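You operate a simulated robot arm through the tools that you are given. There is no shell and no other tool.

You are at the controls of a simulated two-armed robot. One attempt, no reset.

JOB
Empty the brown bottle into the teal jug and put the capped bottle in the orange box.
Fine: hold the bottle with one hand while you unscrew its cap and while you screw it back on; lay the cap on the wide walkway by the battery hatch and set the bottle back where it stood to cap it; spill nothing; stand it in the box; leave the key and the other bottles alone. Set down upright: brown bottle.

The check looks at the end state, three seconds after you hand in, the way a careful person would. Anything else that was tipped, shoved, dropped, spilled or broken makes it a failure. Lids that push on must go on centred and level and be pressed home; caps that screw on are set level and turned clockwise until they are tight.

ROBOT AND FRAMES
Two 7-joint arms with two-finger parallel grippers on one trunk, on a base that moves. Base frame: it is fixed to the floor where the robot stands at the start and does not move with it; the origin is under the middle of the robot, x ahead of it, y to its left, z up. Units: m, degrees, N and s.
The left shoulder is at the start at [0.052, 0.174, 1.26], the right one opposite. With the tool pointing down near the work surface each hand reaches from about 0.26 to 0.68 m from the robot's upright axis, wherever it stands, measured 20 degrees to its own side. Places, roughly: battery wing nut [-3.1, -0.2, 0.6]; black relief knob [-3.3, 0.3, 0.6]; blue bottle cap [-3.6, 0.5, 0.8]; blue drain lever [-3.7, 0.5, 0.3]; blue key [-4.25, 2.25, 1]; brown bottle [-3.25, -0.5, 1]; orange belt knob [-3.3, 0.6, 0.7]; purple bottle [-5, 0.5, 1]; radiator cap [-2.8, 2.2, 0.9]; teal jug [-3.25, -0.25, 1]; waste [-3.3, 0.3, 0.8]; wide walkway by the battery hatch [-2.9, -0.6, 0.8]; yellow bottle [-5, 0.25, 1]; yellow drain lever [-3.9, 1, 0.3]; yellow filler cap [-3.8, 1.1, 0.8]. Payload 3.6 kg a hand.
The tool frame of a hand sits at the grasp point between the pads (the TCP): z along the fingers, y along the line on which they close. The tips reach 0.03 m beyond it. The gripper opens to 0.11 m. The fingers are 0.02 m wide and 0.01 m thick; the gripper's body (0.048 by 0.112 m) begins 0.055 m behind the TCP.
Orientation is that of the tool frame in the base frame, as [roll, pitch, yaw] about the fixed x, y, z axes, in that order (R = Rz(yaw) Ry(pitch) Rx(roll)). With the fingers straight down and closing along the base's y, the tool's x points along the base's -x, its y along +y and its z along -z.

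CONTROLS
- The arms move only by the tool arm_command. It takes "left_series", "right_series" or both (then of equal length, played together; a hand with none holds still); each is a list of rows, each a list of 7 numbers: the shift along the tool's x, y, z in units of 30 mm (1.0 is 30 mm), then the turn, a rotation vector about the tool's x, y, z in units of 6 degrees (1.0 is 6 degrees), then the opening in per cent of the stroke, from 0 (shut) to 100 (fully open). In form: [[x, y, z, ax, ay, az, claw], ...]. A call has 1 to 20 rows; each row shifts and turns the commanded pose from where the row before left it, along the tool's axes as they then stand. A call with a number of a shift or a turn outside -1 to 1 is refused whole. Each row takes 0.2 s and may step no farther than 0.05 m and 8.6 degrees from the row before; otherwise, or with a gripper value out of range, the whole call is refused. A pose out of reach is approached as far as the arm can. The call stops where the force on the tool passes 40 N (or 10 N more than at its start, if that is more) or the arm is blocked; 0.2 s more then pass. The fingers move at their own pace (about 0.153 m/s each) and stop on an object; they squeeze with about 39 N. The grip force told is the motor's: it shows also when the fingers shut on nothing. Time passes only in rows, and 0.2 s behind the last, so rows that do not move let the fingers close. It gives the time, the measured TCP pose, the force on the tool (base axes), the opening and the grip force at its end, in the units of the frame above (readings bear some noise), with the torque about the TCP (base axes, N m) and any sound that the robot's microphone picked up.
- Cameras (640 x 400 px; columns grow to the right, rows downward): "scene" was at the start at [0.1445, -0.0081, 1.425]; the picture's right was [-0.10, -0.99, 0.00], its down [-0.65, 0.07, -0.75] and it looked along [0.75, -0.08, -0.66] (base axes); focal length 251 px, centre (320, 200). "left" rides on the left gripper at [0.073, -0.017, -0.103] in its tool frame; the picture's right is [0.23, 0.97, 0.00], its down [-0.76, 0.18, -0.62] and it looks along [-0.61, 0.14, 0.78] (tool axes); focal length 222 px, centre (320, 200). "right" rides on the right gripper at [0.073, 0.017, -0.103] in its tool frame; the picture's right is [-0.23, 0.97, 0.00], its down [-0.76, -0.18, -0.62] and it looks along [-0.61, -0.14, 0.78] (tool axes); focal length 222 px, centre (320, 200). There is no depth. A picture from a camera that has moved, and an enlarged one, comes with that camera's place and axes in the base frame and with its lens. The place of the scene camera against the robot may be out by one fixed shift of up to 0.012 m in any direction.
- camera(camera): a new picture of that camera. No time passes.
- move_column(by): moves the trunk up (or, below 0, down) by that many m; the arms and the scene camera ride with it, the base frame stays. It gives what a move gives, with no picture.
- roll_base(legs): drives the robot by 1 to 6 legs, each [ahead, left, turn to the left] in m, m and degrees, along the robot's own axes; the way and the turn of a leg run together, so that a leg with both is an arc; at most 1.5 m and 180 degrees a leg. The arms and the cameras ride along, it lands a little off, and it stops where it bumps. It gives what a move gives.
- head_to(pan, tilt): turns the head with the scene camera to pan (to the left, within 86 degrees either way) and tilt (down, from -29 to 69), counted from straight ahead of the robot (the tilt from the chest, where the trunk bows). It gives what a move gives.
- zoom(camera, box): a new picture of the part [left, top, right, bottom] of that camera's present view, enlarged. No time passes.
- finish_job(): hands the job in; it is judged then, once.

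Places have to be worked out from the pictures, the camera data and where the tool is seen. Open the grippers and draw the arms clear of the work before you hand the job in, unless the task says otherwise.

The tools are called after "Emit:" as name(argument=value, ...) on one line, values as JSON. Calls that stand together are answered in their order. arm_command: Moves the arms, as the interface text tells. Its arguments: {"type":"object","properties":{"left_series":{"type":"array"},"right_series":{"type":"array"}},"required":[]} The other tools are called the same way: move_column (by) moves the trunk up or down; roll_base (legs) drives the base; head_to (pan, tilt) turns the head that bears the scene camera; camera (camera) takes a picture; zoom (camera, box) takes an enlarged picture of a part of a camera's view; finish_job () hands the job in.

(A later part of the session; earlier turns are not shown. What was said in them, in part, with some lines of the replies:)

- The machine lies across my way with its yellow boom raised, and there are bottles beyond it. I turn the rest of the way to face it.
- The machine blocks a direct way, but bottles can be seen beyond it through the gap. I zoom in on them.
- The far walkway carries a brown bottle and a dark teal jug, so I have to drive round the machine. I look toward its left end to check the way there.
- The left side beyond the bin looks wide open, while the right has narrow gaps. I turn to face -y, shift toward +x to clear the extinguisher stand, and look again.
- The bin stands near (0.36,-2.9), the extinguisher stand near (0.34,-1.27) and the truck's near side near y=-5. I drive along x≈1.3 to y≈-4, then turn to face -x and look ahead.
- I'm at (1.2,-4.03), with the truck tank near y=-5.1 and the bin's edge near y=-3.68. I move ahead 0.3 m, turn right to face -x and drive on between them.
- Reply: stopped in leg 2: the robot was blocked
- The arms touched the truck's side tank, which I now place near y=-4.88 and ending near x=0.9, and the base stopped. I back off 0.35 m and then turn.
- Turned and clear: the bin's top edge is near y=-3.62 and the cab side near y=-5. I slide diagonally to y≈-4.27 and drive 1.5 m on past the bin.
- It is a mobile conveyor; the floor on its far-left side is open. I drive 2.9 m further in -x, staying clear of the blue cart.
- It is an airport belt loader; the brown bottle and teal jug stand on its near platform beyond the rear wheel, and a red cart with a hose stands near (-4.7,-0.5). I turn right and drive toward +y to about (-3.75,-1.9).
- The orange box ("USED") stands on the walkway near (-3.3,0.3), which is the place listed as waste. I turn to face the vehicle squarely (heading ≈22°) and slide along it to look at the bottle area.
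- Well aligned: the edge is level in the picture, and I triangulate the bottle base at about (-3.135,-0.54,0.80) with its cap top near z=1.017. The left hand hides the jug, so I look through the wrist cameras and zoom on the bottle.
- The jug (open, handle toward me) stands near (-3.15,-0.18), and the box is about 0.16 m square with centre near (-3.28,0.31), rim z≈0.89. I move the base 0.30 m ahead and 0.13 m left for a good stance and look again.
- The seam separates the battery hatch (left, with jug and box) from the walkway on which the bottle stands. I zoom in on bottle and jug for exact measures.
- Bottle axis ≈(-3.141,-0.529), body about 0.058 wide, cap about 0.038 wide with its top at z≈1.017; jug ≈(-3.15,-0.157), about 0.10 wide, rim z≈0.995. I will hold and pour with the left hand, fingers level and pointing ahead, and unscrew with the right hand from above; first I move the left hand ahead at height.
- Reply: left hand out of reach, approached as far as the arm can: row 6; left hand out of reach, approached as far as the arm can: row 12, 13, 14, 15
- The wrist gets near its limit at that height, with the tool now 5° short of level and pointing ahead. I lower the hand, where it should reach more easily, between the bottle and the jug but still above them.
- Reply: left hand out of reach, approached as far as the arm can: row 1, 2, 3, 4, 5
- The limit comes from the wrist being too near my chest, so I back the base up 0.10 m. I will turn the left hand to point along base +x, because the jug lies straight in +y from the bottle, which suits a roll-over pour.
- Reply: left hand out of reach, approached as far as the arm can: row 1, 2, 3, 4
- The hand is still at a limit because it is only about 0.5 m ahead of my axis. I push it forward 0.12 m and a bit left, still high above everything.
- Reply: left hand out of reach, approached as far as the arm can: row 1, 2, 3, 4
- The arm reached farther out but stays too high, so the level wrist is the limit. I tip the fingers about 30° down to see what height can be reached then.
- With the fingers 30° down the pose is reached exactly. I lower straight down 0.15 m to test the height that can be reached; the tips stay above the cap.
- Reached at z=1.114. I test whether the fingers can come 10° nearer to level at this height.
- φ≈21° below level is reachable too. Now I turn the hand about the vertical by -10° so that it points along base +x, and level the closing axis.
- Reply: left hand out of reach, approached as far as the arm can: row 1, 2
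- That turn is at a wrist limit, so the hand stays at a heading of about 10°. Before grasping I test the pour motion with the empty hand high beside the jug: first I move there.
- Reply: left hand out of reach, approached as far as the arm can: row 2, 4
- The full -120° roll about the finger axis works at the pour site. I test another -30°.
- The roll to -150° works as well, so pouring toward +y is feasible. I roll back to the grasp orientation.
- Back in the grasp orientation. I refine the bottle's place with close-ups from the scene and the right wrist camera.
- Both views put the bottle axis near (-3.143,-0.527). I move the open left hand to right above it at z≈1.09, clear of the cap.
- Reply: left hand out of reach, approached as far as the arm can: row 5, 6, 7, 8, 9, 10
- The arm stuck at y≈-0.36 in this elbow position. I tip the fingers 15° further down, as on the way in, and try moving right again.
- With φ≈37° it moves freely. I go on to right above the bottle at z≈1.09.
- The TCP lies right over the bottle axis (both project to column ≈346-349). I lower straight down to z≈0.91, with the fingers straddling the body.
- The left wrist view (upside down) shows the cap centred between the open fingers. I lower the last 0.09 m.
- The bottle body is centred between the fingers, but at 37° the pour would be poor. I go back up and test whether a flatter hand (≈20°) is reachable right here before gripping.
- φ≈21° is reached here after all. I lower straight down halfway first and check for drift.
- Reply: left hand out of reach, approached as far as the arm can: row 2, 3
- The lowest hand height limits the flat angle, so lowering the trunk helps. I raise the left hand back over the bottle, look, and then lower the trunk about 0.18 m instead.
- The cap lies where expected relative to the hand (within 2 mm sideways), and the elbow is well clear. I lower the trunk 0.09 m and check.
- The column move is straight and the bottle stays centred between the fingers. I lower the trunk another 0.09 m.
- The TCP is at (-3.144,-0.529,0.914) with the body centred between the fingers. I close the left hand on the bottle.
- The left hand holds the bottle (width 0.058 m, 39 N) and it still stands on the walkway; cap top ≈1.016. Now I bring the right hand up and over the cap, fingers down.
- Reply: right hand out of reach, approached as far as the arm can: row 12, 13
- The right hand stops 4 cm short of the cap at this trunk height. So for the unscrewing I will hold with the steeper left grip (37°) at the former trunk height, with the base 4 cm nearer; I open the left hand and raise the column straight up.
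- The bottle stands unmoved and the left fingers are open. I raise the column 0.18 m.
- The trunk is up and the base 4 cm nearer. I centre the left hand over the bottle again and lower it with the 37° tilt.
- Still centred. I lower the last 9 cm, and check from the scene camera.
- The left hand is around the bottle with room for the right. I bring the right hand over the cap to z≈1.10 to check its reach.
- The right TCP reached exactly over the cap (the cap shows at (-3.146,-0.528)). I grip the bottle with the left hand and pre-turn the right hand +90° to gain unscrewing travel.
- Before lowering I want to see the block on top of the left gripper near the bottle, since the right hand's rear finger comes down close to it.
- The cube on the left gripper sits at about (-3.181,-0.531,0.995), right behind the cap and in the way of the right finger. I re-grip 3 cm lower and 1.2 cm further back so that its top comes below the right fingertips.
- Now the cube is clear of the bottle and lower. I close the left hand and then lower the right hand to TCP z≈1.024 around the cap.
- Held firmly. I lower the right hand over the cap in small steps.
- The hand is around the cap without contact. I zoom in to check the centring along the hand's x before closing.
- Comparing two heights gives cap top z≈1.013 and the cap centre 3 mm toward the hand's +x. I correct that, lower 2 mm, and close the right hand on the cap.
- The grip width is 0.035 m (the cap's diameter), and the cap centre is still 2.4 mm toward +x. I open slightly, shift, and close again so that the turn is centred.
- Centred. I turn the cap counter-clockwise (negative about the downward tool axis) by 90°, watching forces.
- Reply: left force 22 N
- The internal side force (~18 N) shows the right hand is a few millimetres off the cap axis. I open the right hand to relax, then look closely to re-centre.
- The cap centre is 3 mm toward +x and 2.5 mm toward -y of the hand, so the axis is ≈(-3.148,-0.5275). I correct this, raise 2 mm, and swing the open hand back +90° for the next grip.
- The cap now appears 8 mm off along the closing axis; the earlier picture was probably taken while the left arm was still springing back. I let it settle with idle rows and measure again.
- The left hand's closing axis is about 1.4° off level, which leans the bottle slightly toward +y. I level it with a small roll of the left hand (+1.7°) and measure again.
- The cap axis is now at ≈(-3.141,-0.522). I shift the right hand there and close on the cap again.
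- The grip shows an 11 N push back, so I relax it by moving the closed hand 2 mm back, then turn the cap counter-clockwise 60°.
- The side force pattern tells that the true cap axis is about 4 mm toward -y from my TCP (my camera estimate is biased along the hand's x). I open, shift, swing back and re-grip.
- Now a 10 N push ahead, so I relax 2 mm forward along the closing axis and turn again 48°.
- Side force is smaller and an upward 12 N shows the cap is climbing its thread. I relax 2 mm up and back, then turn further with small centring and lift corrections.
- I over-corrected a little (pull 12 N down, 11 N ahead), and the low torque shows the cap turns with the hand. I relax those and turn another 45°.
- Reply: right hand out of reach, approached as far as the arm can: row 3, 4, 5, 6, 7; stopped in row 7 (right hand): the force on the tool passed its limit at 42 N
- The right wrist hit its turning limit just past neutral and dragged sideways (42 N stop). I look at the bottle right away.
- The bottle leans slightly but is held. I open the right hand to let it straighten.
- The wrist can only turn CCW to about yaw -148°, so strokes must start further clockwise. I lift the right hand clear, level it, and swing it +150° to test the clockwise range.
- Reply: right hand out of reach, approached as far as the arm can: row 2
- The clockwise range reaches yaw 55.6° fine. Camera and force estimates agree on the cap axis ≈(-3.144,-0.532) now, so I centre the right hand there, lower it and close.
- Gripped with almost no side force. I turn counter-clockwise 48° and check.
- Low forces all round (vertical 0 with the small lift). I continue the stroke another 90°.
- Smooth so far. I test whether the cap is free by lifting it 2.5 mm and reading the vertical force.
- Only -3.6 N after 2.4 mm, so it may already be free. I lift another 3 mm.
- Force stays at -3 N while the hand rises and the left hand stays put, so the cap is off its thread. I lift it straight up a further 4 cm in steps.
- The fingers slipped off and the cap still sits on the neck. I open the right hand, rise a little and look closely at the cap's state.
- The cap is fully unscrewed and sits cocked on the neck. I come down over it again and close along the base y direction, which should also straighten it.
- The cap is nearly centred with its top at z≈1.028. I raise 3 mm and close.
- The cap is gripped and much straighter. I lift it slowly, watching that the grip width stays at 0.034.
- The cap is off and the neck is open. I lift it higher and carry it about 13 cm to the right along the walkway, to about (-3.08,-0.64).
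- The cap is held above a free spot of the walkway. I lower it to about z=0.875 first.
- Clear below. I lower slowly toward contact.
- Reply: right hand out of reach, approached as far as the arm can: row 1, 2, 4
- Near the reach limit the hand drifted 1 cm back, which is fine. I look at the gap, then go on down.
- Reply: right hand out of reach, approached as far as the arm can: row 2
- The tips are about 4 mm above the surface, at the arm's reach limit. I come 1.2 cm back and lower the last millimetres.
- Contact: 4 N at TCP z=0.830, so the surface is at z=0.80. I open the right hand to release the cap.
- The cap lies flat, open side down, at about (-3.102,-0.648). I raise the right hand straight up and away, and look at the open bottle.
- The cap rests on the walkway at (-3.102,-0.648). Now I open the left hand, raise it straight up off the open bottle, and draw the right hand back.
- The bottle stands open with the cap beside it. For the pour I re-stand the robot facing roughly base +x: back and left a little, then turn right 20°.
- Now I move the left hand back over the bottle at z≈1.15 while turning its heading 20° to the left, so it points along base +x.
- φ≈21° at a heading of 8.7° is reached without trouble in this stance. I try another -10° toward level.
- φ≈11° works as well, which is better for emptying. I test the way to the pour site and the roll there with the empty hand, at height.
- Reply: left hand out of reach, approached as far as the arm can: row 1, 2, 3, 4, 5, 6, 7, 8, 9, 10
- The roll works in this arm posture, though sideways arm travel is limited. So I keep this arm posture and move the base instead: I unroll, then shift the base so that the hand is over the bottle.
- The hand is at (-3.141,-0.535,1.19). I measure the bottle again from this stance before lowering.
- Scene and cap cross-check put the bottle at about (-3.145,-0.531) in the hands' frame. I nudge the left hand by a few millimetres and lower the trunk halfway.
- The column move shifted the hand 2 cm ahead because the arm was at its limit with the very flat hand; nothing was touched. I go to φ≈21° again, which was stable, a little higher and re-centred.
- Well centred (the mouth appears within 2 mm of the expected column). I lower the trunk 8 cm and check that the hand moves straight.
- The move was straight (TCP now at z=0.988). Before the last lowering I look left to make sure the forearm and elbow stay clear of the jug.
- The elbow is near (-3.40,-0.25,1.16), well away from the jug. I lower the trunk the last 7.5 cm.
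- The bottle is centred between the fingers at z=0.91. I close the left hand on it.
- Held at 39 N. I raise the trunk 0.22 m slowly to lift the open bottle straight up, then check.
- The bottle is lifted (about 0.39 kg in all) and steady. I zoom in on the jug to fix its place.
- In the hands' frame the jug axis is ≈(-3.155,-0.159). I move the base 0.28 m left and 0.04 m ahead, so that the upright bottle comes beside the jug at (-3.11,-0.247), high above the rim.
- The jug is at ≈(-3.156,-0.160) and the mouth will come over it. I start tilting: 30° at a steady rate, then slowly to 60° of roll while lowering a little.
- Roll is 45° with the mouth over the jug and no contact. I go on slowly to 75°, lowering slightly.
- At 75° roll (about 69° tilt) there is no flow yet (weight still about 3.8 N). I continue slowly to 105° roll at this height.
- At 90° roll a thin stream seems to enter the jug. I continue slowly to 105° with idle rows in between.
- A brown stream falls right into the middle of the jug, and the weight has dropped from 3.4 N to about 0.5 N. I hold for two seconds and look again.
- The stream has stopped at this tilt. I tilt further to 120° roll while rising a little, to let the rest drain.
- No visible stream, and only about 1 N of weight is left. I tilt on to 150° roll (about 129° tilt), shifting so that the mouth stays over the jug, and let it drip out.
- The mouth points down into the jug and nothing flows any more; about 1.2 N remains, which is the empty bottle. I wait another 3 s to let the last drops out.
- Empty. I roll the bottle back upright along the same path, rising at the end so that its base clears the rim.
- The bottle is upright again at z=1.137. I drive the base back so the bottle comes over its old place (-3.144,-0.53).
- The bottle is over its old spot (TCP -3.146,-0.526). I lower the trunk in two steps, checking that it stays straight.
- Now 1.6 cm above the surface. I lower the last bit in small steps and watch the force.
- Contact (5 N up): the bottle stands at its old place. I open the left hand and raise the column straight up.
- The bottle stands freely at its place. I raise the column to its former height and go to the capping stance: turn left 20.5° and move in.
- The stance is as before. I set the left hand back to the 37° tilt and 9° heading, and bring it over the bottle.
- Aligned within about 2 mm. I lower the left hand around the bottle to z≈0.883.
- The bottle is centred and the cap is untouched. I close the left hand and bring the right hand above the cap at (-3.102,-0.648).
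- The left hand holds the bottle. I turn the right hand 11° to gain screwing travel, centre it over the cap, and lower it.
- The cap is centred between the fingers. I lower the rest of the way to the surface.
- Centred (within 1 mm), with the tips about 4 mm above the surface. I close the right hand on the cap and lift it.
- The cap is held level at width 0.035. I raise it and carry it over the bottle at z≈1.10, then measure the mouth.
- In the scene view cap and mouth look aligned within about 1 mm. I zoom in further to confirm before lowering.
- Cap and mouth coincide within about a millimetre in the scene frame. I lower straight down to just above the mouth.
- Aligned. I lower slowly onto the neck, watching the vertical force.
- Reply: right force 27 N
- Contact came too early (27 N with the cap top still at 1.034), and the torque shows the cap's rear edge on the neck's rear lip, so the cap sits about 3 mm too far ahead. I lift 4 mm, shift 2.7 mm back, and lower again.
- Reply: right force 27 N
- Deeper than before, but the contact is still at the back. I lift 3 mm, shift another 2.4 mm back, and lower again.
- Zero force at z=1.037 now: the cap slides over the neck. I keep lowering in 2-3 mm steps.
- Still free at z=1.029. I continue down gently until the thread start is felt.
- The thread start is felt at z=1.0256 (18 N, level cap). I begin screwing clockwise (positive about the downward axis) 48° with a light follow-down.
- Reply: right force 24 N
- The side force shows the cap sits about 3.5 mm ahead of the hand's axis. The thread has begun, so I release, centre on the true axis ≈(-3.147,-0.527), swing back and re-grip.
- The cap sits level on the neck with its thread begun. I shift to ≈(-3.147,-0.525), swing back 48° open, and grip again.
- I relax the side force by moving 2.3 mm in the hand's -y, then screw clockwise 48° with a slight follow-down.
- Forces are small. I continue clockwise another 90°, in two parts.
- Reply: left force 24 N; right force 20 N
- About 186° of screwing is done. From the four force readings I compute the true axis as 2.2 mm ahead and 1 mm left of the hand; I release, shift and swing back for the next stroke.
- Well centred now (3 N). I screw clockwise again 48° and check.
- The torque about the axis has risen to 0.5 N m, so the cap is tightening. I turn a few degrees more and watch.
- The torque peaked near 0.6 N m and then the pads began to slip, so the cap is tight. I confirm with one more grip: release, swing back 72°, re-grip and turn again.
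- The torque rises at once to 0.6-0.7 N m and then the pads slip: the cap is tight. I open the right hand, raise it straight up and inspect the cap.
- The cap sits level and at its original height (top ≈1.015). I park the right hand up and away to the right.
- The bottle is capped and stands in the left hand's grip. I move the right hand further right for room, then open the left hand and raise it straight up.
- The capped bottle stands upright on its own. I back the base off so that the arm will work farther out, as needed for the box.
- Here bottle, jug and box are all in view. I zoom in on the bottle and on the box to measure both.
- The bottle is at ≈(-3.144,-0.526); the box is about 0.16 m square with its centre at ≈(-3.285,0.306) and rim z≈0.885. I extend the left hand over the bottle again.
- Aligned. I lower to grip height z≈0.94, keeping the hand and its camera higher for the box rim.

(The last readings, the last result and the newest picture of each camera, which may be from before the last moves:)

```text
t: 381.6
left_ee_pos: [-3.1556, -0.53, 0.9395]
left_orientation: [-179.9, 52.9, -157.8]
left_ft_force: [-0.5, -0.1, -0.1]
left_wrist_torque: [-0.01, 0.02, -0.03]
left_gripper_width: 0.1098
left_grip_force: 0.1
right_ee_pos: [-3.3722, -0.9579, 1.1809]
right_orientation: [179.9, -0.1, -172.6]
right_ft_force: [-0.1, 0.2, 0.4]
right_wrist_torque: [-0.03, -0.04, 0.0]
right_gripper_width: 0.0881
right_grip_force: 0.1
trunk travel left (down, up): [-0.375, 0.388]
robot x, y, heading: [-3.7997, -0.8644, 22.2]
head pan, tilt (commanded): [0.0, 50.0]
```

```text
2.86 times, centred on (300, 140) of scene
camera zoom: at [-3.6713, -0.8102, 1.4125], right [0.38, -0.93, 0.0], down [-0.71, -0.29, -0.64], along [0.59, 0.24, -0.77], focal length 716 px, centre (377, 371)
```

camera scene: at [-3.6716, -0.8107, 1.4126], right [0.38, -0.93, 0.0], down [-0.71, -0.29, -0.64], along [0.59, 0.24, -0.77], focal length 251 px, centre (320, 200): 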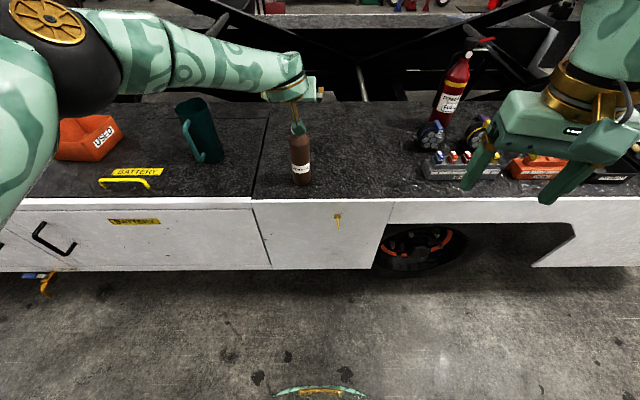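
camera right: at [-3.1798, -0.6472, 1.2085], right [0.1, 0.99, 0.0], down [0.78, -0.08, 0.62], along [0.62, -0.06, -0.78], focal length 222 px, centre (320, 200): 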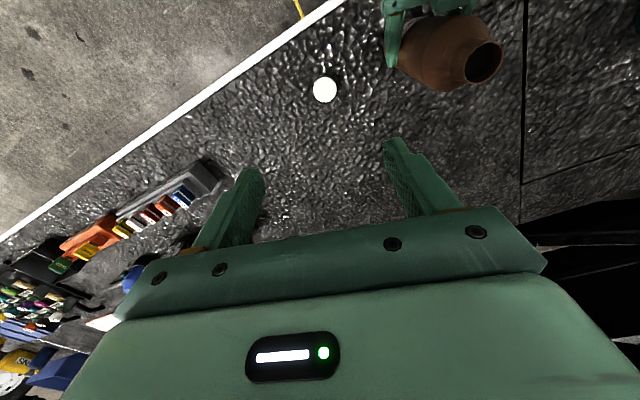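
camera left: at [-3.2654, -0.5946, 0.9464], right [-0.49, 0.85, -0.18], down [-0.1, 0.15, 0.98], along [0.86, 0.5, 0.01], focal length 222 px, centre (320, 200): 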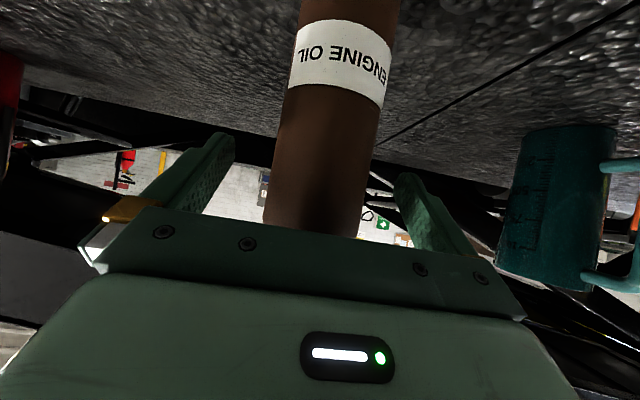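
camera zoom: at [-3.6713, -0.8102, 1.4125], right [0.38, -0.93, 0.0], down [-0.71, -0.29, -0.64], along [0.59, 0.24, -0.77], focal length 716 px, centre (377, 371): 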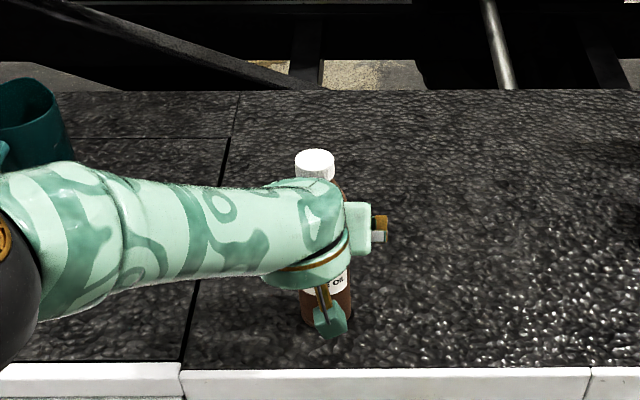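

The bottle is between the fingers. I close the left hand on it and lift with the trunk.

Emit:
arm_command(left_series=[[0, 0, 0, 0, 0, 0, 0], [0, 0, 0, 0, 0, 0, 0], [0, 0, 0, 0, 0, 0, 0], [0, 0, 0, 0, 0, 0, 0], [0, 0, 0, 0, 0, 0, 0]])

Emit:
move_column(by=0.05)

Emit:
camera(camera="left")

```text
t: 382.8
left_ee_pos: [-3.1562, -0.5302, 0.9407]
left_orientation: [-179.9, 52.8, -157.8]
left_ft_force: [0.3, 1.1, -0.1]
left_wrist_torque: [0.01, 0.03, 0.0]
left_gripper_width: 0.0581
left_grip_force: 39.1
right_ee_pos: [-3.3722, -0.9578, 1.1812]
right_orientation: [-180.0, -0.1, -172.7]
right_ft_force: [0.1, 0.3, 0.1]
right_wrist_torque: [0.0, 0.02, 0.01]
right_gripper_width: 0.088
right_grip_force: 0.1
trunk travel left (down, up): [-0.375, 0.388]
robot x, y, heading: [-3.7972, -0.8597, 22.2]
head pan, tilt (commanded): [0.0, 50.0]
```

```text
t: 383.7
left_ee_pos: [-3.1544, -0.5284, 0.9884]
left_orientation: [-180.0, 52.8, -157.7]
left_ft_force: [0.0, 0.2, -0.1]
left_wrist_torque: [0.02, 0.0, 0.02]
left_gripper_width: 0.0583
left_grip_force: 39.5
right_ee_pos: [-3.372, -0.9575, 1.2318]
right_orientation: [-180.0, -0.2, -172.5]
right_ft_force: [0.0, 0.2, 0.6]
right_wrist_torque: [0.0, 0.01, 0.0]
right_gripper_width: 0.088
right_grip_force: 0.1
trunk travel left (down, up): [-0.425, 0.338]
robot x, y, heading: [-3.7964, -0.8579, 22.1]
head pan, tilt (commanded): [0.0, 50.0]
```

```text
taken
camera left: at [-3.2652, -0.5933, 0.9948], right [-0.49, 0.85, -0.18], down [-0.1, 0.15, 0.98], along [0.86, 0.5, 0.01], focal length 222 px, centre (320, 200)
```

left: 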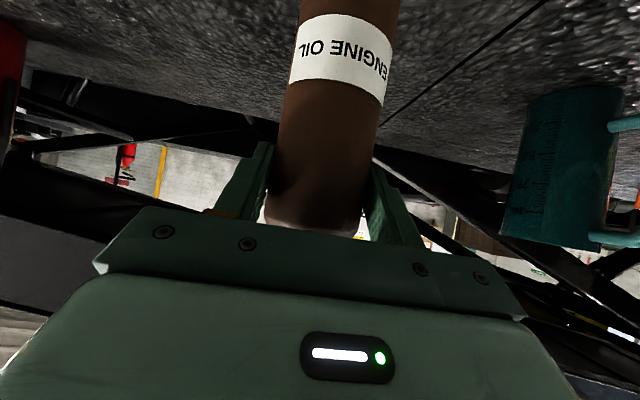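

The bottle came up with the hand. I raise the trunk another 0.15 m and check the picture before driving.

Emit:
move_column(by=0.15)

Emit:
head_to(pan=20, tilt=45)

Emit:
camera(camera="scene")

```text
t: 385.5
left_ee_pos: [-3.1566, -0.529, 1.1545]
left_orientation: [-179.9, 53.9, -157.7]
left_ft_force: [-0.7, 1.2, -1.3]
left_wrist_torque: [-0.01, 0.0, 0.01]
left_gripper_width: 0.0584
left_grip_force: 38.6
right_ee_pos: [-3.3731, -0.9582, 1.3804]
right_orientation: [179.9, -0.1, -172.7]
right_ft_force: [-0.5, 0.1, 0.0]
right_wrist_torque: [-0.02, 0.02, -0.04]
right_gripper_width: 0.0882
right_grip_force: 0.0
trunk travel left (down, up): [-0.575, 0.188]
robot x, y, heading: [-3.7974, -0.8598, 22.4]
head pan, tilt (commanded): [0.0, 50.0]
```

```text
t: 386.3
left_ee_pos: [-3.1573, -0.5302, 1.1543]
left_orientation: [-179.9, 54.0, -157.8]
left_ft_force: [-0.5, -0.7, -1.3]
left_wrist_torque: [-0.02, 0.02, 0.02]
left_gripper_width: 0.0585
left_grip_force: 38.9
right_ee_pos: [-3.3726, -0.9585, 1.3806]
right_orientation: [180.0, -0.1, -172.6]
right_ft_force: [-0.1, -0.7, 1.4]
right_wrist_torque: [0.01, 0.0, 0.0]
right_gripper_width: 0.088
right_grip_force: 0.1
trunk travel left (down, up): [-0.575, 0.188]
robot x, y, heading: [-3.7975, -0.8581, 22.1]
head pan, tilt (commanded): [20.0, 45.0]
```

```text
taken
camera scene: at [-3.7159, -0.7985, 1.6207], right [0.67, -0.74, 0.0], down [-0.53, -0.47, -0.71], along [0.52, 0.47, -0.71], focal length 251 px, centre (320, 200)
```

scene: 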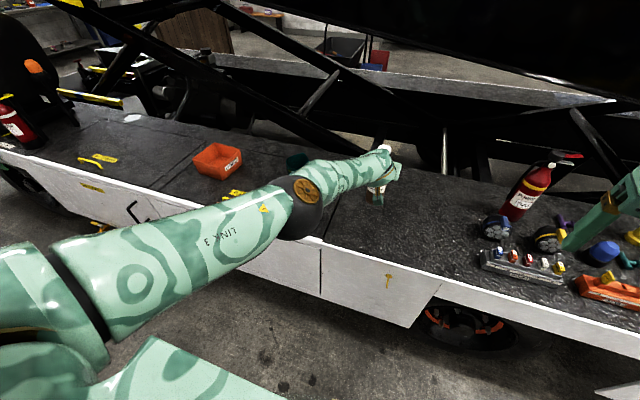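

The bottle is held upright with its base at z≈1.01. I drive left past the jug along the walkway's front, then diagonally in, so that the bottle comes over the orange box.

Emit:
roll_base(legs=[[0, 0.5, 0], [0.16, 0.322, 0]])

Emit:
camera(camera="scene")

Emit:
camera(camera="left")

```text
t: 391.2
left_ee_pos: [-3.3202, 0.2939, 1.1549]
left_orientation: [-180.0, 54.0, -157.8]
left_ft_force: [-0.7, 0.5, -1.5]
left_wrist_torque: [0.01, 0.03, 0.04]
left_gripper_width: 0.0584
left_grip_force: 39.1
right_ee_pos: [-3.5357, -0.1348, 1.3803]
right_orientation: [180.0, -0.1, -172.6]
right_ft_force: [-0.2, -0.4, 0.0]
right_wrist_torque: [0.02, 0.01, -0.01]
right_gripper_width: 0.088
right_grip_force: 0.1
trunk travel left (down, up): [-0.575, 0.188]
robot x, y, heading: [-3.9643, -0.0369, 22.2]
head pan, tilt (commanded): [20.0, 45.0]
```

```text
taken
camera scene: at [-3.8798, 0.0249, 1.6208], right [0.67, -0.74, 0.0], down [-0.52, -0.47, -0.71], along [0.52, 0.47, -0.71], focal length 251 px, centre (320, 200)
```

scene: 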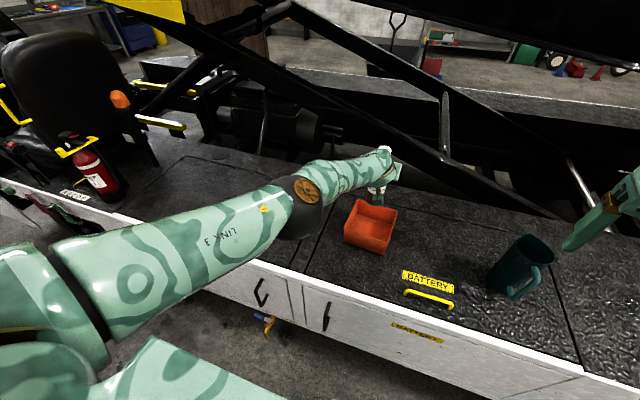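

```text
taken
camera left: at [-3.4305, 0.2293, 1.1582], right [-0.49, 0.85, -0.18], down [-0.12, 0.14, 0.98], along [0.86, 0.5, 0.03], focal length 222 px, centre (320, 200)
```

left: 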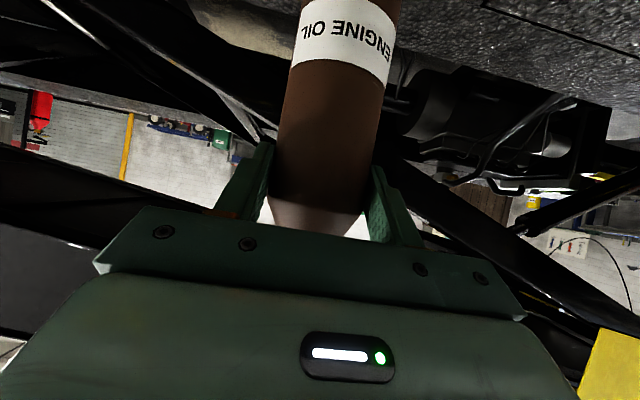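

The bottle is near the box. I zoom in to compare bottle and box in the same view.

Emit:
zoom(camera="scene", box=[320, 130, 420, 270])

Emit:
head_to(pan=5, tilt=55)

Emit:
camera(camera="scene")

```text
2.86 times, centred on (370, 200) of scene
camera zoom: at [-3.8798, 0.0249, 1.6208], right [0.67, -0.74, 0.0], down [-0.52, -0.47, -0.71], along [0.52, 0.47, -0.71], focal length 716 px, centre (177, 200)
```

zoom: 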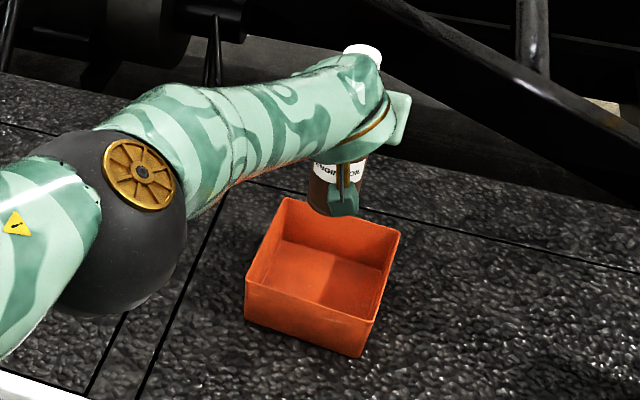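

```text
t: 391.9
left_ee_pos: [-3.3199, 0.2941, 1.1547]
left_orientation: [-179.9, 54.0, -157.8]
left_ft_force: [0.9, 0.1, -0.5]
left_wrist_torque: [0.01, 0.0, -0.02]
left_gripper_width: 0.0582
left_grip_force: 38.7
right_ee_pos: [-3.5372, -0.1339, 1.3817]
right_orientation: [180.0, -0.1, -172.6]
right_ft_force: [-0.6, 0.3, -0.9]
right_wrist_torque: [-0.03, 0.0, 0.03]
right_gripper_width: 0.0879
right_grip_force: 0.0
trunk travel left (down, up): [-0.575, 0.188]
robot x, y, heading: [-3.96, -0.0366, 22.4]
head pan, tilt (commanded): [5.0, 55.0]
```

```text
taken
camera scene: at [-3.8759, 0.0036, 1.6074], right [0.46, -0.89, 0.0], down [-0.73, -0.37, -0.57], along [0.51, 0.26, -0.82], focal length 251 px, centre (320, 200)
```

scene: 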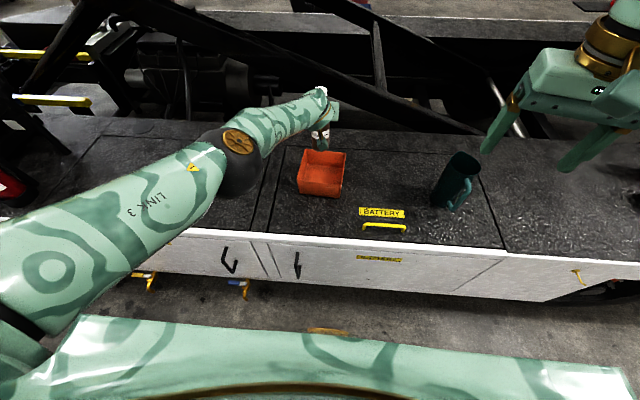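

From this view the bottle needs about 3 cm more ahead to be over the box centre. I make that small base move and look again.

Emit:
roll_base(legs=[[0.03, -0.005, 0]])

Emit:
zoom(camera="scene", box=[270, 70, 370, 220])

```text
t: 392.8
left_ee_pos: [-3.2941, 0.2984, 1.1571]
left_orientation: [-179.8, 54.2, -157.8]
left_ft_force: [-0.3, -0.7, -0.2]
left_wrist_torque: [-0.01, 0.03, -0.02]
left_gripper_width: 0.0583
left_grip_force: 38.7
right_ee_pos: [-3.5121, -0.1302, 1.3818]
right_orientation: [180.0, 0.1, -172.5]
right_ft_force: [-0.4, -0.5, 0.1]
right_wrist_torque: [0.0, -0.05, 0.02]
right_gripper_width: 0.0881
right_grip_force: 0.1
trunk travel left (down, up): [-0.575, 0.188]
robot x, y, heading: [-3.934, -0.0305, 22.1]
head pan, tilt (commanded): [5.0, 55.0]
```

```text
2.67 times, centred on (320, 145) of scene
camera zoom: at [-3.852, 0.0083, 1.6077], right [0.46, -0.89, 0.0], down [-0.73, -0.37, -0.58], along [0.51, 0.26, -0.82], focal length 668 px, centre (320, 347)
```

zoom: 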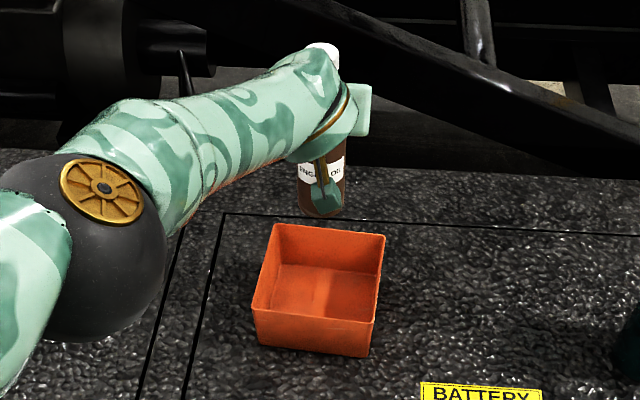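

The bottle base projects within about 1 cm of the box centre. I lower the trunk 0.10 m, to just above the rim, and measure again.

Emit:
move_column(by=-0.1)

Emit:
zoom(camera="scene", box=[270, 70, 370, 220])

Emit:
camera(camera="left")

```text
t: 394.1
left_ee_pos: [-3.2904, 0.2986, 1.0559]
left_orientation: [-179.9, 54.0, -157.9]
left_ft_force: [0.1, -0.7, -0.6]
left_wrist_torque: [-0.04, 0.01, 0.02]
left_gripper_width: 0.0584
left_grip_force: 39.2
right_ee_pos: [-3.5086, -0.1287, 1.281]
right_orientation: [180.0, 0.0, -172.6]
right_ft_force: [-0.1, 0.1, -0.1]
right_wrist_torque: [0.01, 0.01, -0.02]
right_gripper_width: 0.0881
right_grip_force: 0.0
trunk travel left (down, up): [-0.475, 0.288]
robot x, y, heading: [-3.9346, -0.0266, 22.1]
head pan, tilt (commanded): [5.0, 55.0]
```

```text
2.67 times, centred on (320, 145) of scene
camera zoom: at [-3.8354, 0.0146, 1.507], right [0.46, -0.89, 0.0], down [-0.73, -0.37, -0.57], along [0.51, 0.26, -0.82], focal length 668 px, centre (320, 347)
```

zoom: 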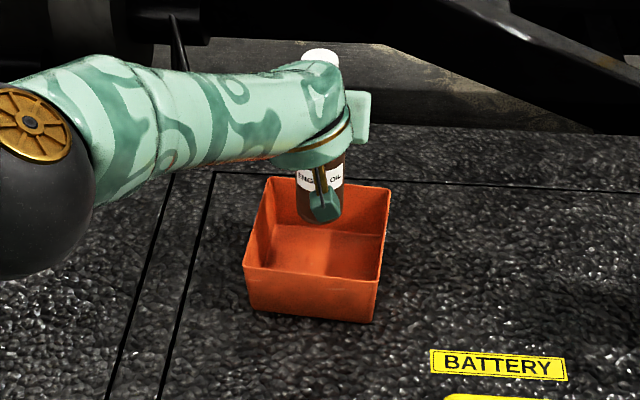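

```text
taken
camera left: at [-3.401, 0.2356, 1.0586], right [-0.49, 0.85, -0.18], down [-0.12, 0.14, 0.98], along [0.86, 0.5, 0.03], focal length 222 px, centre (320, 200)
```

left: 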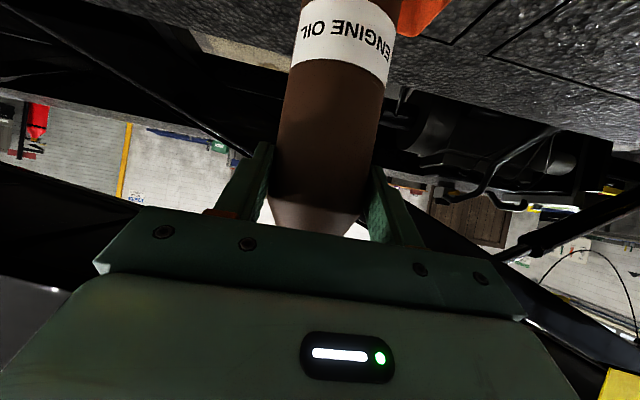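

The bottle base now projects right at the box centre (within 4 mm). I correct the 1.2° lean and lower into the box.

Emit:
arm_command(left_series=[[0, 0, 0, 0, 0.2, 0, 0], [0, 0, 0, 0, 0, 0, 0]])

Emit:
move_column(by=-0.06)

Emit:
zoom(camera="scene", box=[270, 50, 370, 200])

```text
t: 394.7
left_ee_pos: [-3.2919, 0.2999, 1.0546]
left_orientation: [-179.9, 52.8, -157.9]
left_ft_force: [0.0, 0.3, -1.2]
left_wrist_torque: [0.0, 0.05, -0.01]
left_gripper_width: 0.0582
left_grip_force: 38.9
right_ee_pos: [-3.5082, -0.1272, 1.2805]
right_orientation: [179.9, 0.0, -172.6]
right_ft_force: [-0.1, -0.2, 0.2]
right_wrist_torque: [0.01, 0.03, -0.02]
right_gripper_width: 0.088
right_grip_force: 0.1
trunk travel left (down, up): [-0.475, 0.288]
robot x, y, heading: [-3.933, -0.028, 22.0]
head pan, tilt (commanded): [5.0, 55.0]
```

```text
t: 395.7
left_ee_pos: [-3.2914, 0.2997, 0.9949]
left_orientation: [-179.9, 53.0, -157.9]
left_ft_force: [0.2, -0.3, -0.3]
left_wrist_torque: [0.01, 0.01, -0.02]
left_gripper_width: 0.0582
left_grip_force: 38.8
right_ee_pos: [-3.508, -0.128, 1.2216]
right_orientation: [180.0, 0.0, -172.6]
right_ft_force: [-0.5, -1.0, 0.6]
right_wrist_torque: [0.0, -0.03, 0.01]
right_gripper_width: 0.088
right_grip_force: 0.0
trunk travel left (down, up): [-0.415, 0.348]
robot x, y, heading: [-3.9367, -0.0264, 22.1]
head pan, tilt (commanded): [5.0, 55.0]
```

```text
2.67 times, centred on (320, 125) of scene
camera zoom: at [-3.8238, 0.0194, 1.4465], right [0.46, -0.89, 0.0], down [-0.73, -0.37, -0.57], along [0.51, 0.26, -0.82], focal length 668 px, centre (320, 400)
```

zoom: 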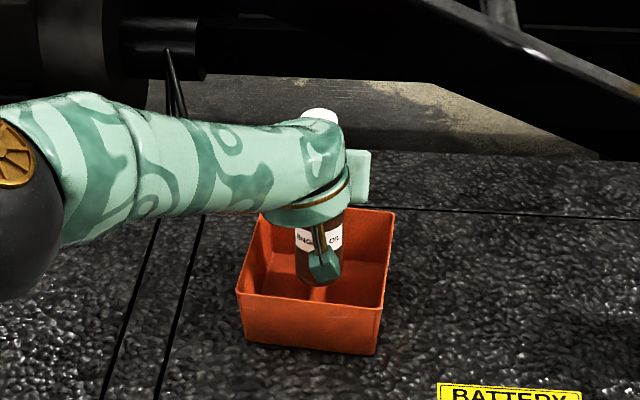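

The base is inside the box walls with room on all sides. I lower further in small steps until it stands.

Emit:
move_column(by=-0.035)

Emit:
move_column(by=-0.008)

Emit:
zoom(camera="scene", box=[260, 50, 380, 200])

Emit:
camera(camera="left")

```text
t: 396.5
left_ee_pos: [-3.2906, 0.2984, 0.9596]
left_orientation: [-180.0, 52.7, -157.9]
left_ft_force: [0.5, 0.4, -0.6]
left_wrist_torque: [-0.02, 0.04, -0.03]
left_gripper_width: 0.0583
left_grip_force: 38.8
right_ee_pos: [-3.5078, -0.1283, 1.1865]
right_orientation: [180.0, -0.1, -172.7]
right_ft_force: [0.3, -0.8, -0.3]
right_wrist_torque: [0.02, -0.01, -0.03]
right_gripper_width: 0.088
right_grip_force: 0.1
trunk travel left (down, up): [-0.38, 0.383]
robot x, y, heading: [-3.9346, -0.0277, 22.0]
head pan, tilt (commanded): [5.0, 55.0]
```

```text
t: 397.1
left_ee_pos: [-3.2901, 0.2999, 0.9554]
left_orientation: [-179.8, 53.2, -157.9]
left_ft_force: [2.1, 1.9, 18.2]
left_wrist_torque: [0.6, -0.47, -0.02]
left_gripper_width: 0.0581
left_grip_force: 37.8
right_ee_pos: [-3.5093, -0.1294, 1.18]
right_orientation: [180.0, 0.1, -172.6]
right_ft_force: [-0.2, -1.1, 0.5]
right_wrist_torque: [0.04, -0.02, -0.02]
right_gripper_width: 0.088
right_grip_force: 0.0
trunk travel left (down, up): [-0.372, 0.391]
robot x, y, heading: [-3.9336, -0.0274, 21.9]
head pan, tilt (commanded): [5.0, 55.0]
```

```text
2.67 times, centred on (320, 125) of scene
camera zoom: at [-3.8141, 0.0234, 1.4035], right [0.46, -0.89, 0.0], down [-0.73, -0.37, -0.57], along [0.51, 0.26, -0.82], focal length 668 px, centre (320, 400)
```

zoom: 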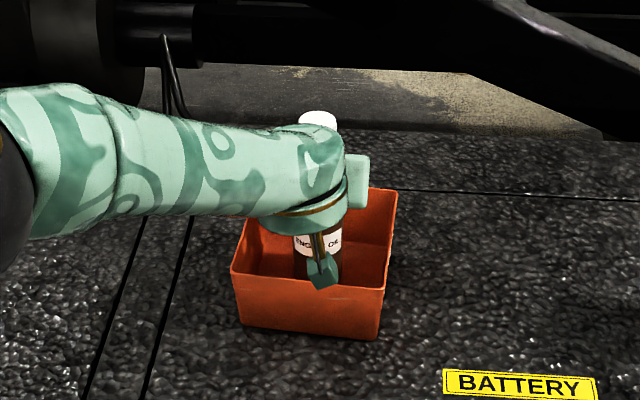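

```text
taken
camera left: at [-3.4011, 0.2361, 0.9611], right [-0.49, 0.85, -0.18], down [-0.11, 0.15, 0.98], along [0.86, 0.5, 0.02], focal length 222 px, centre (320, 200)
```

left: 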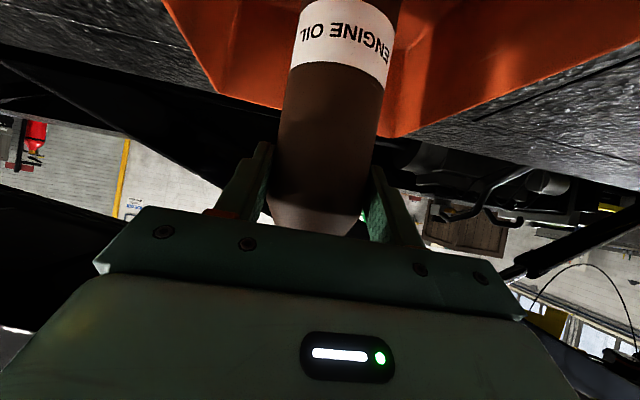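

Contact at 18 N: the bottle stands on the box floor (it had slid about 1 cm in the grip). I relieve the pressure by 2 mm and check that it is upright.

Emit:
move_column(by=0.003)

Emit:
arm_command(left_series=[[0, 0, 0, 0, 0, 0, 0], [0, 0, 0, 0, 0, 0, 0]])

```text
t: 397.6
left_ee_pos: [-3.2926, 0.2989, 0.955]
left_orientation: [-179.8, 52.7, -157.8]
left_ft_force: [0.3, 3.4, 10.3]
left_wrist_torque: [0.52, -0.28, 0.01]
left_gripper_width: 0.0582
left_grip_force: 39.4
right_ee_pos: [-3.5086, -0.1281, 1.182]
right_orientation: [179.9, 0.0, -172.7]
right_ft_force: [-0.5, -0.3, 0.9]
right_wrist_torque: [0.02, 0.0, 0.01]
right_gripper_width: 0.088
right_grip_force: 0.1
trunk travel left (down, up): [-0.375, 0.388]
robot x, y, heading: [-3.9343, -0.0319, 22.2]
head pan, tilt (commanded): [5.0, 55.0]
```

```text
t: 398.2
left_ee_pos: [-3.2904, 0.2991, 0.9556]
left_orientation: [-179.9, 52.8, -157.9]
left_ft_force: [-0.9, 3.4, 8.6]
left_wrist_torque: [0.52, -0.01, 0.04]
left_gripper_width: 0.0582
left_grip_force: 38.9
right_ee_pos: [-3.5085, -0.1279, 1.1812]
right_orientation: [-179.9, 0.0, -172.6]
right_ft_force: [0.2, -0.4, -0.2]
right_wrist_torque: [-0.01, -0.03, -0.02]
right_gripper_width: 0.088
right_grip_force: 0.0
trunk travel left (down, up): [-0.375, 0.388]
robot x, y, heading: [-3.9317, -0.0307, 22.2]
head pan, tilt (commanded): [5.0, 55.0]
```

A light 8 N contact remains, and lateral forces are small. I open the left hand to release the bottle, and look.

Emit:
arm_command(left_series=[[0, 0, 0, 0, 0, 0, 40], [0, 0, 0, 0, 0, 0, 100], [0, 0, 0, 0, 0, 0, 100], [0, 0, 0, 0, 0, 0, 100], [0, 0, 0, 0, 0, 0, 100], [0, 0, 0, 0, 0, 0, 100]])

Emit:
camera(camera="left")

Emit:
zoom(camera="scene", box=[260, 50, 380, 200])

```text
t: 399.6
left_ee_pos: [-3.2912, 0.2997, 0.9542]
left_orientation: [-179.9, 52.7, -157.9]
left_ft_force: [-0.7, 0.2, -0.6]
left_wrist_torque: [-0.01, 0.03, 0.01]
left_gripper_width: 0.1098
left_grip_force: 0.1
right_ee_pos: [-3.5076, -0.1289, 1.1818]
right_orientation: [-179.9, -0.1, -172.6]
right_ft_force: [0.6, -0.5, -0.3]
right_wrist_torque: [0.0, 0.0, -0.04]
right_gripper_width: 0.088
right_grip_force: 0.0
trunk travel left (down, up): [-0.375, 0.388]
robot x, y, heading: [-3.9327, -0.0329, 22.0]
head pan, tilt (commanded): [5.0, 55.0]
```

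```text
taken
camera left: at [-3.4009, 0.2356, 0.9609], right [-0.49, 0.85, -0.18], down [-0.1, 0.15, 0.98], along [0.86, 0.5, 0.01], focal length 222 px, centre (320, 200)
```

left: 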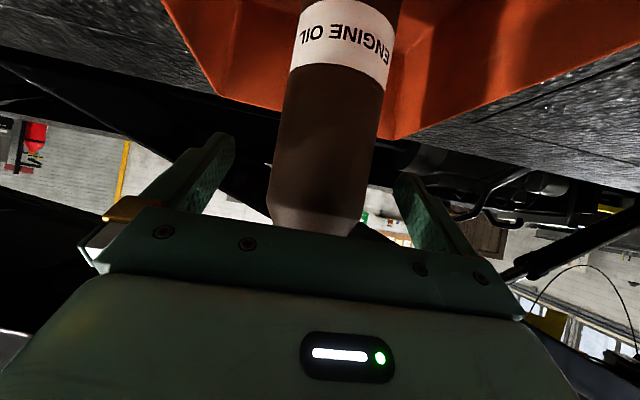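

```text
2.67 times, centred on (320, 125) of scene
camera zoom: at [-3.8129, 0.0238, 1.406], right [0.46, -0.89, 0.0], down [-0.73, -0.37, -0.57], along [0.51, 0.26, -0.82], focal length 668 px, centre (320, 400)
```

zoom: 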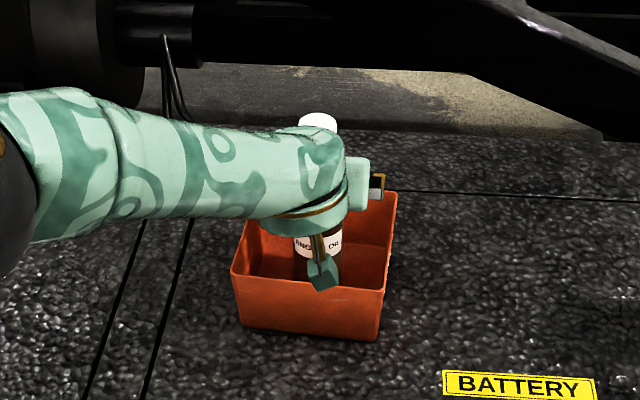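

The bottle stands free in the box. I raise the left hand straight up off it.

Emit:
arm_command(left_series=[[-0.797, 0, -0.604, 0, 0, 0, 100], [-0.797, 0, -0.604, 0, 0, 0, 100], [-0.797, 0, -0.604, 0, 0, 0, 100], [-0.797, 0, -0.604, 0, 0, 0, 100], [-0.797, 0, -0.604, 0, 0, 0, 100]])

Emit:
camera(camera="left")

Emit:
zoom(camera="scene", box=[260, 50, 380, 200])

```text
t: 400.8
left_ee_pos: [-3.2912, 0.2987, 1.105]
left_orientation: [-180.0, 52.8, -158.0]
left_ft_force: [0.5, 0.8, 0.2]
left_wrist_torque: [0.0, -0.01, -0.02]
left_gripper_width: 0.1098
left_grip_force: 0.0
right_ee_pos: [-3.508, -0.1284, 1.1821]
right_orientation: [180.0, 0.0, -172.6]
right_ft_force: [-0.5, 1.1, -0.7]
right_wrist_torque: [0.0, -0.01, 0.05]
right_gripper_width: 0.088
right_grip_force: 0.1
trunk travel left (down, up): [-0.375, 0.388]
robot x, y, heading: [-3.9348, -0.0254, 22.0]
head pan, tilt (commanded): [5.0, 55.0]
```

```text
taken
camera left: at [-3.4015, 0.2353, 1.1119], right [-0.49, 0.85, -0.18], down [-0.1, 0.15, 0.98], along [0.86, 0.5, 0.01], focal length 222 px, centre (320, 200)
```

left: 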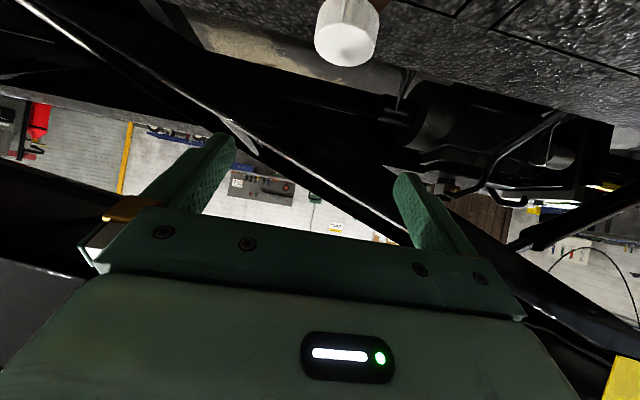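

```text
2.67 times, centred on (320, 125) of scene
camera zoom: at [-3.8134, 0.0235, 1.4061], right [0.46, -0.89, 0.0], down [-0.73, -0.37, -0.57], along [0.51, 0.26, -0.82], focal length 668 px, centre (320, 400)
```

zoom: 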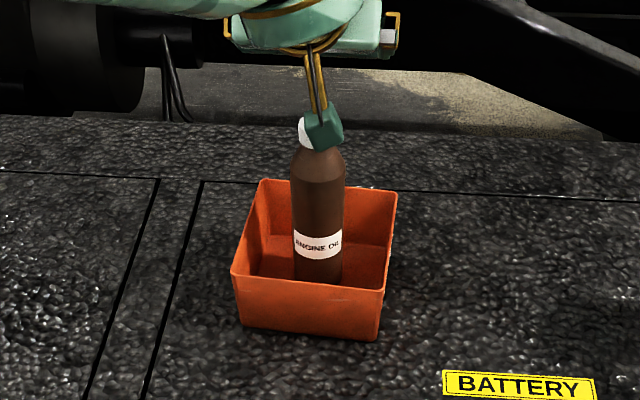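

The bottle stands upright and capped in the box. I raise the hand a bit more and look to my left rear before backing off.

Emit:
arm_command(left_series=[[-0.797, 0, -0.604, 0, 0, 0, 100], [-0.797, 0, -0.604, 0, 0, 0, 100]])

Emit:
head_to(pan=86, tilt=35)

Emit:
camera(camera="scene")

```text
t: 401.4
left_ee_pos: [-3.2916, 0.3, 1.1653]
left_orientation: [-179.9, 52.7, -157.9]
left_ft_force: [0.6, 0.7, 0.1]
left_wrist_torque: [-0.01, 0.02, -0.02]
left_gripper_width: 0.1099
left_grip_force: 0.1
right_ee_pos: [-3.5076, -0.1287, 1.1825]
right_orientation: [179.9, -0.2, -172.6]
right_ft_force: [-0.4, -1.1, -0.3]
right_wrist_torque: [0.0, 0.0, 0.03]
right_gripper_width: 0.0879
right_grip_force: 0.0
trunk travel left (down, up): [-0.375, 0.388]
robot x, y, heading: [-3.9364, -0.0308, 22.3]
head pan, tilt (commanded): [5.0, 55.0]
```

```text
t: 402.9
left_ee_pos: [-3.2905, 0.3007, 1.1653]
left_orientation: [-179.8, 52.8, -157.9]
left_ft_force: [-0.2, 0.1, -0.1]
left_wrist_torque: [0.03, -0.01, -0.02]
left_gripper_width: 0.1101
left_grip_force: 0.0
right_ee_pos: [-3.5077, -0.1287, 1.1813]
right_orientation: [180.0, -0.2, -172.6]
right_ft_force: [0.8, 0.5, -0.7]
right_wrist_torque: [0.02, -0.03, -0.02]
right_gripper_width: 0.0879
right_grip_force: 0.1
trunk travel left (down, up): [-0.375, 0.388]
robot x, y, heading: [-3.9367, -0.0293, 22.0]
head pan, tilt (commanded): [85.9, 35.0]
```

```text
taken
camera scene: at [-3.9044, 0.0746, 1.4343], right [0.95, 0.31, 0.0], down [0.18, -0.55, -0.82], along [-0.25, 0.78, -0.57], focal length 251 px, centre (320, 200)
```

scene: 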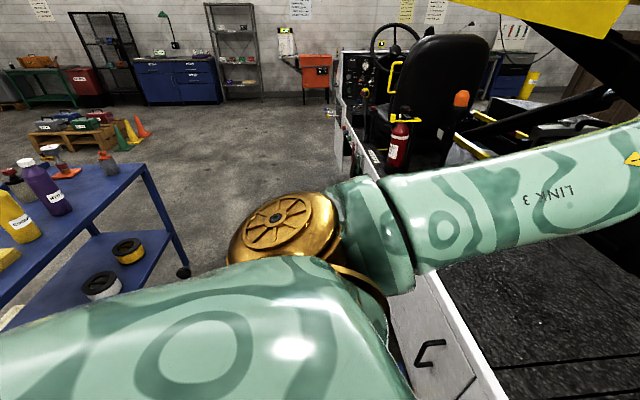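

The blue table stands well behind me (edge at about x=-4.7 to -5.1). I back the base off 0.25 m and view the whole work.

Emit:
roll_base(legs=[[-0.25, 0, 0]])

Emit:
head_to(pan=0, tilt=40)

Emit:
camera(camera="scene")

Emit:
zoom(camera="scene", box=[200, 100, 360, 220])

```text
t: 404.8
left_ee_pos: [-3.5205, 0.2052, 1.1651]
left_orientation: [-179.9, 52.8, -157.9]
left_ft_force: [0.0, -0.4, -0.8]
left_wrist_torque: [0.01, -0.03, -0.02]
left_gripper_width: 0.11
left_grip_force: 0.2
right_ee_pos: [-3.7382, -0.2226, 1.18]
right_orientation: [-180.0, -0.1, -172.7]
right_ft_force: [-0.9, 0.5, 0.0]
right_wrist_torque: [0.01, 0.0, -0.02]
right_gripper_width: 0.0879
right_grip_force: 0.0
trunk travel left (down, up): [-0.375, 0.388]
robot x, y, heading: [-4.1637, -0.1227, 21.9]
head pan, tilt (commanded): [85.9, 35.0]
```

```text
t: 406.4
left_ee_pos: [-3.5196, 0.2054, 1.1667]
left_orientation: [-179.9, 52.9, -158.0]
left_ft_force: [0.4, -0.1, 0.0]
left_wrist_torque: [0.0, 0.0, -0.01]
left_gripper_width: 0.11
left_grip_force: 0.1
right_ee_pos: [-3.7377, -0.2219, 1.1814]
right_orientation: [180.0, -0.1, -172.8]
right_ft_force: [-0.1, -0.8, 0.0]
right_wrist_torque: [-0.03, 0.01, 0.02]
right_gripper_width: 0.0878
right_grip_force: 0.1
trunk travel left (down, up): [-0.375, 0.388]
robot x, y, heading: [-4.1631, -0.1222, 22.0]
head pan, tilt (commanded): [0.0, 40.0]
```

```text
taken
camera scene: at [-4.028, -0.0704, 1.4267], right [0.37, -0.93, 0.0], down [-0.6, -0.24, -0.77], along [0.71, 0.29, -0.64], focal length 251 px, centre (320, 200)
```

scene: 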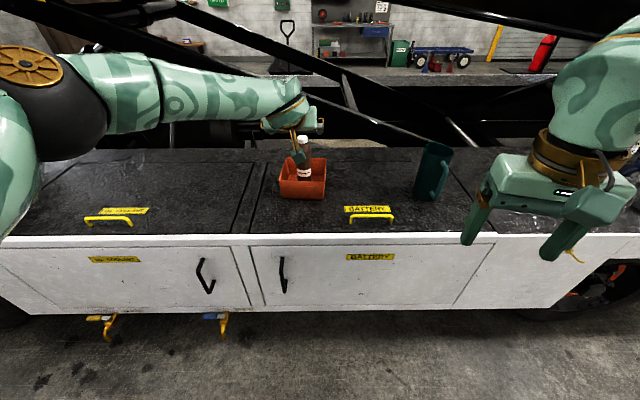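

```text
3.33 times, centred on (280, 160) of scene
camera zoom: at [-4.028, -0.0704, 1.4267], right [0.37, -0.93, 0.0], down [-0.6, -0.24, -0.77], along [0.71, 0.29, -0.64], focal length 835 px, centre (453, 333)
```

zoom: 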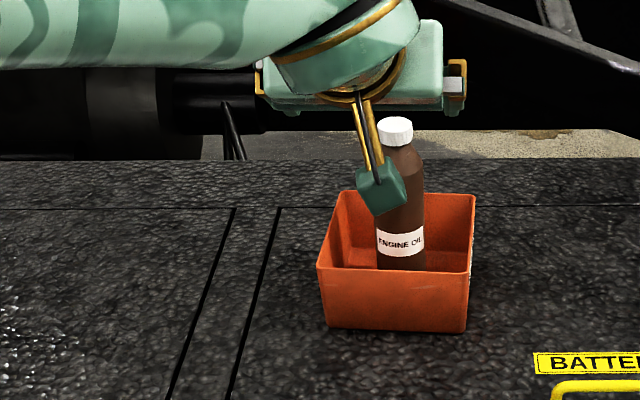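

All is in order: the capped bottle stands upright in the box and the jug is in place. I draw the left arm further back and up, clear of the work.

Emit:
arm_command(left_series=[[-0.5, 0, -0.9, 0, 0, 0, 100], [-0.5, 0, -0.9, 0, 0, 0, 100], [-0.5, 0, -0.9, 0, 0, 0, 100], [-0.3, 0, -0.9, 0, 0, 0, 100]])

Emit:
head_to(pan=-20, tilt=35)

Emit:
camera(camera="scene")

Emit:
zoom(camera="scene", box=[80, 100, 320, 250])

```text
t: 407.4
left_ee_pos: [-3.5707, 0.185, 1.2729]
left_orientation: [-179.9, 52.9, -158.0]
left_ft_force: [-0.3, 0.6, -0.6]
left_wrist_torque: [0.02, -0.03, 0.01]
left_gripper_width: 0.1098
left_grip_force: 0.1
right_ee_pos: [-3.7404, -0.2226, 1.1815]
right_orientation: [-180.0, -0.1, -172.8]
right_ft_force: [0.4, 0.5, 0.0]
right_wrist_torque: [0.01, -0.03, -0.04]
right_gripper_width: 0.0878
right_grip_force: 0.1
trunk travel left (down, up): [-0.375, 0.388]
robot x, y, heading: [-4.1606, -0.1222, 22.2]
head pan, tilt (commanded): [0.0, 40.0]
```

```text
t: 408.2
left_ee_pos: [-3.5698, 0.1856, 1.2731]
left_orientation: [-179.9, 52.8, -158.0]
left_ft_force: [0.4, -0.6, -0.4]
left_wrist_torque: [0.0, 0.02, 0.0]
left_gripper_width: 0.1098
left_grip_force: 0.1
right_ee_pos: [-3.7383, -0.2223, 1.1805]
right_orientation: [-179.9, -0.1, -172.7]
right_ft_force: [0.0, 0.4, 0.1]
right_wrist_torque: [-0.02, 0.01, -0.01]
right_gripper_width: 0.0879
right_grip_force: 0.1
trunk travel left (down, up): [-0.375, 0.388]
robot x, y, heading: [-4.1604, -0.1216, 22.0]
head pan, tilt (commanded): [-20.0, 35.0]
```

```text
taken
camera scene: at [-4.019, -0.0992, 1.4342], right [0.03, -1.0, 0.0], down [-0.57, -0.02, -0.82], along [0.82, 0.03, -0.57], focal length 251 px, centre (320, 200)
```

scene: 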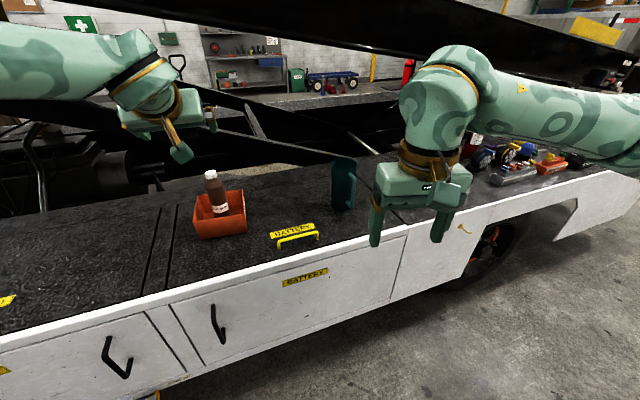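

```text
2.67 times, centred on (200, 175) of scene
camera zoom: at [-4.019, -0.0992, 1.4342], right [0.03, -1.0, 0.0], down [-0.57, -0.02, -0.82], along [0.82, 0.03, -0.57], focal length 668 px, centre (640, 267)
```

zoom: 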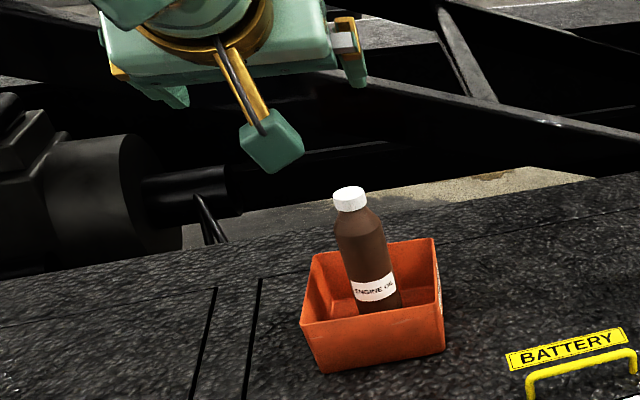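

The bottle stands upright, capped and level in the orange box, the jug holds the oil, nothing else has moved, and both open hands are clear. I hand the job in.

Emit:
finish_job()

```text
The job is handed in.
```

I emptied the brown bottle into the teal jug, capped it again, and stood it upright in the orange box. The job is handed in; no result of the check has come back to me yet.

- **Emptying:** the stream went into the middle of the jug and I saw no spill. I held the bottle steeply tilted for about 7 seconds after the flow stopped. The weight in the hand fell from about 3.8 N to about 1.2 N.
- **Capping:** I held the bottle with the left hand both times. The cap lay on the walkway by the battery hatch, and I set the bottle back within about 1 cm of its first place to cap it. The cap sits level at its original height. I turned it until the torque reached about 0.6–0.7 N·m and the fingers slipped on it, on two separate grips.
- **Slips on the way:**
  - While unscrewing, the right wrist hit its turning limit and pulled the held bottle about 6 mm sideways. It leaned but did not fall.
  - The fingers slipped off the loosened cap once, so I re-gripped it before lifting it off.
  - On the drive in, my arms touched the side tank of the parked truck and the base stopped. I saw nothing moved or marked there.
  - In the last lift the bottle slid about 1 cm in the grip before I set it in the box.

I did not touch the key or the other bottles. Both hands are open and drawn clear.
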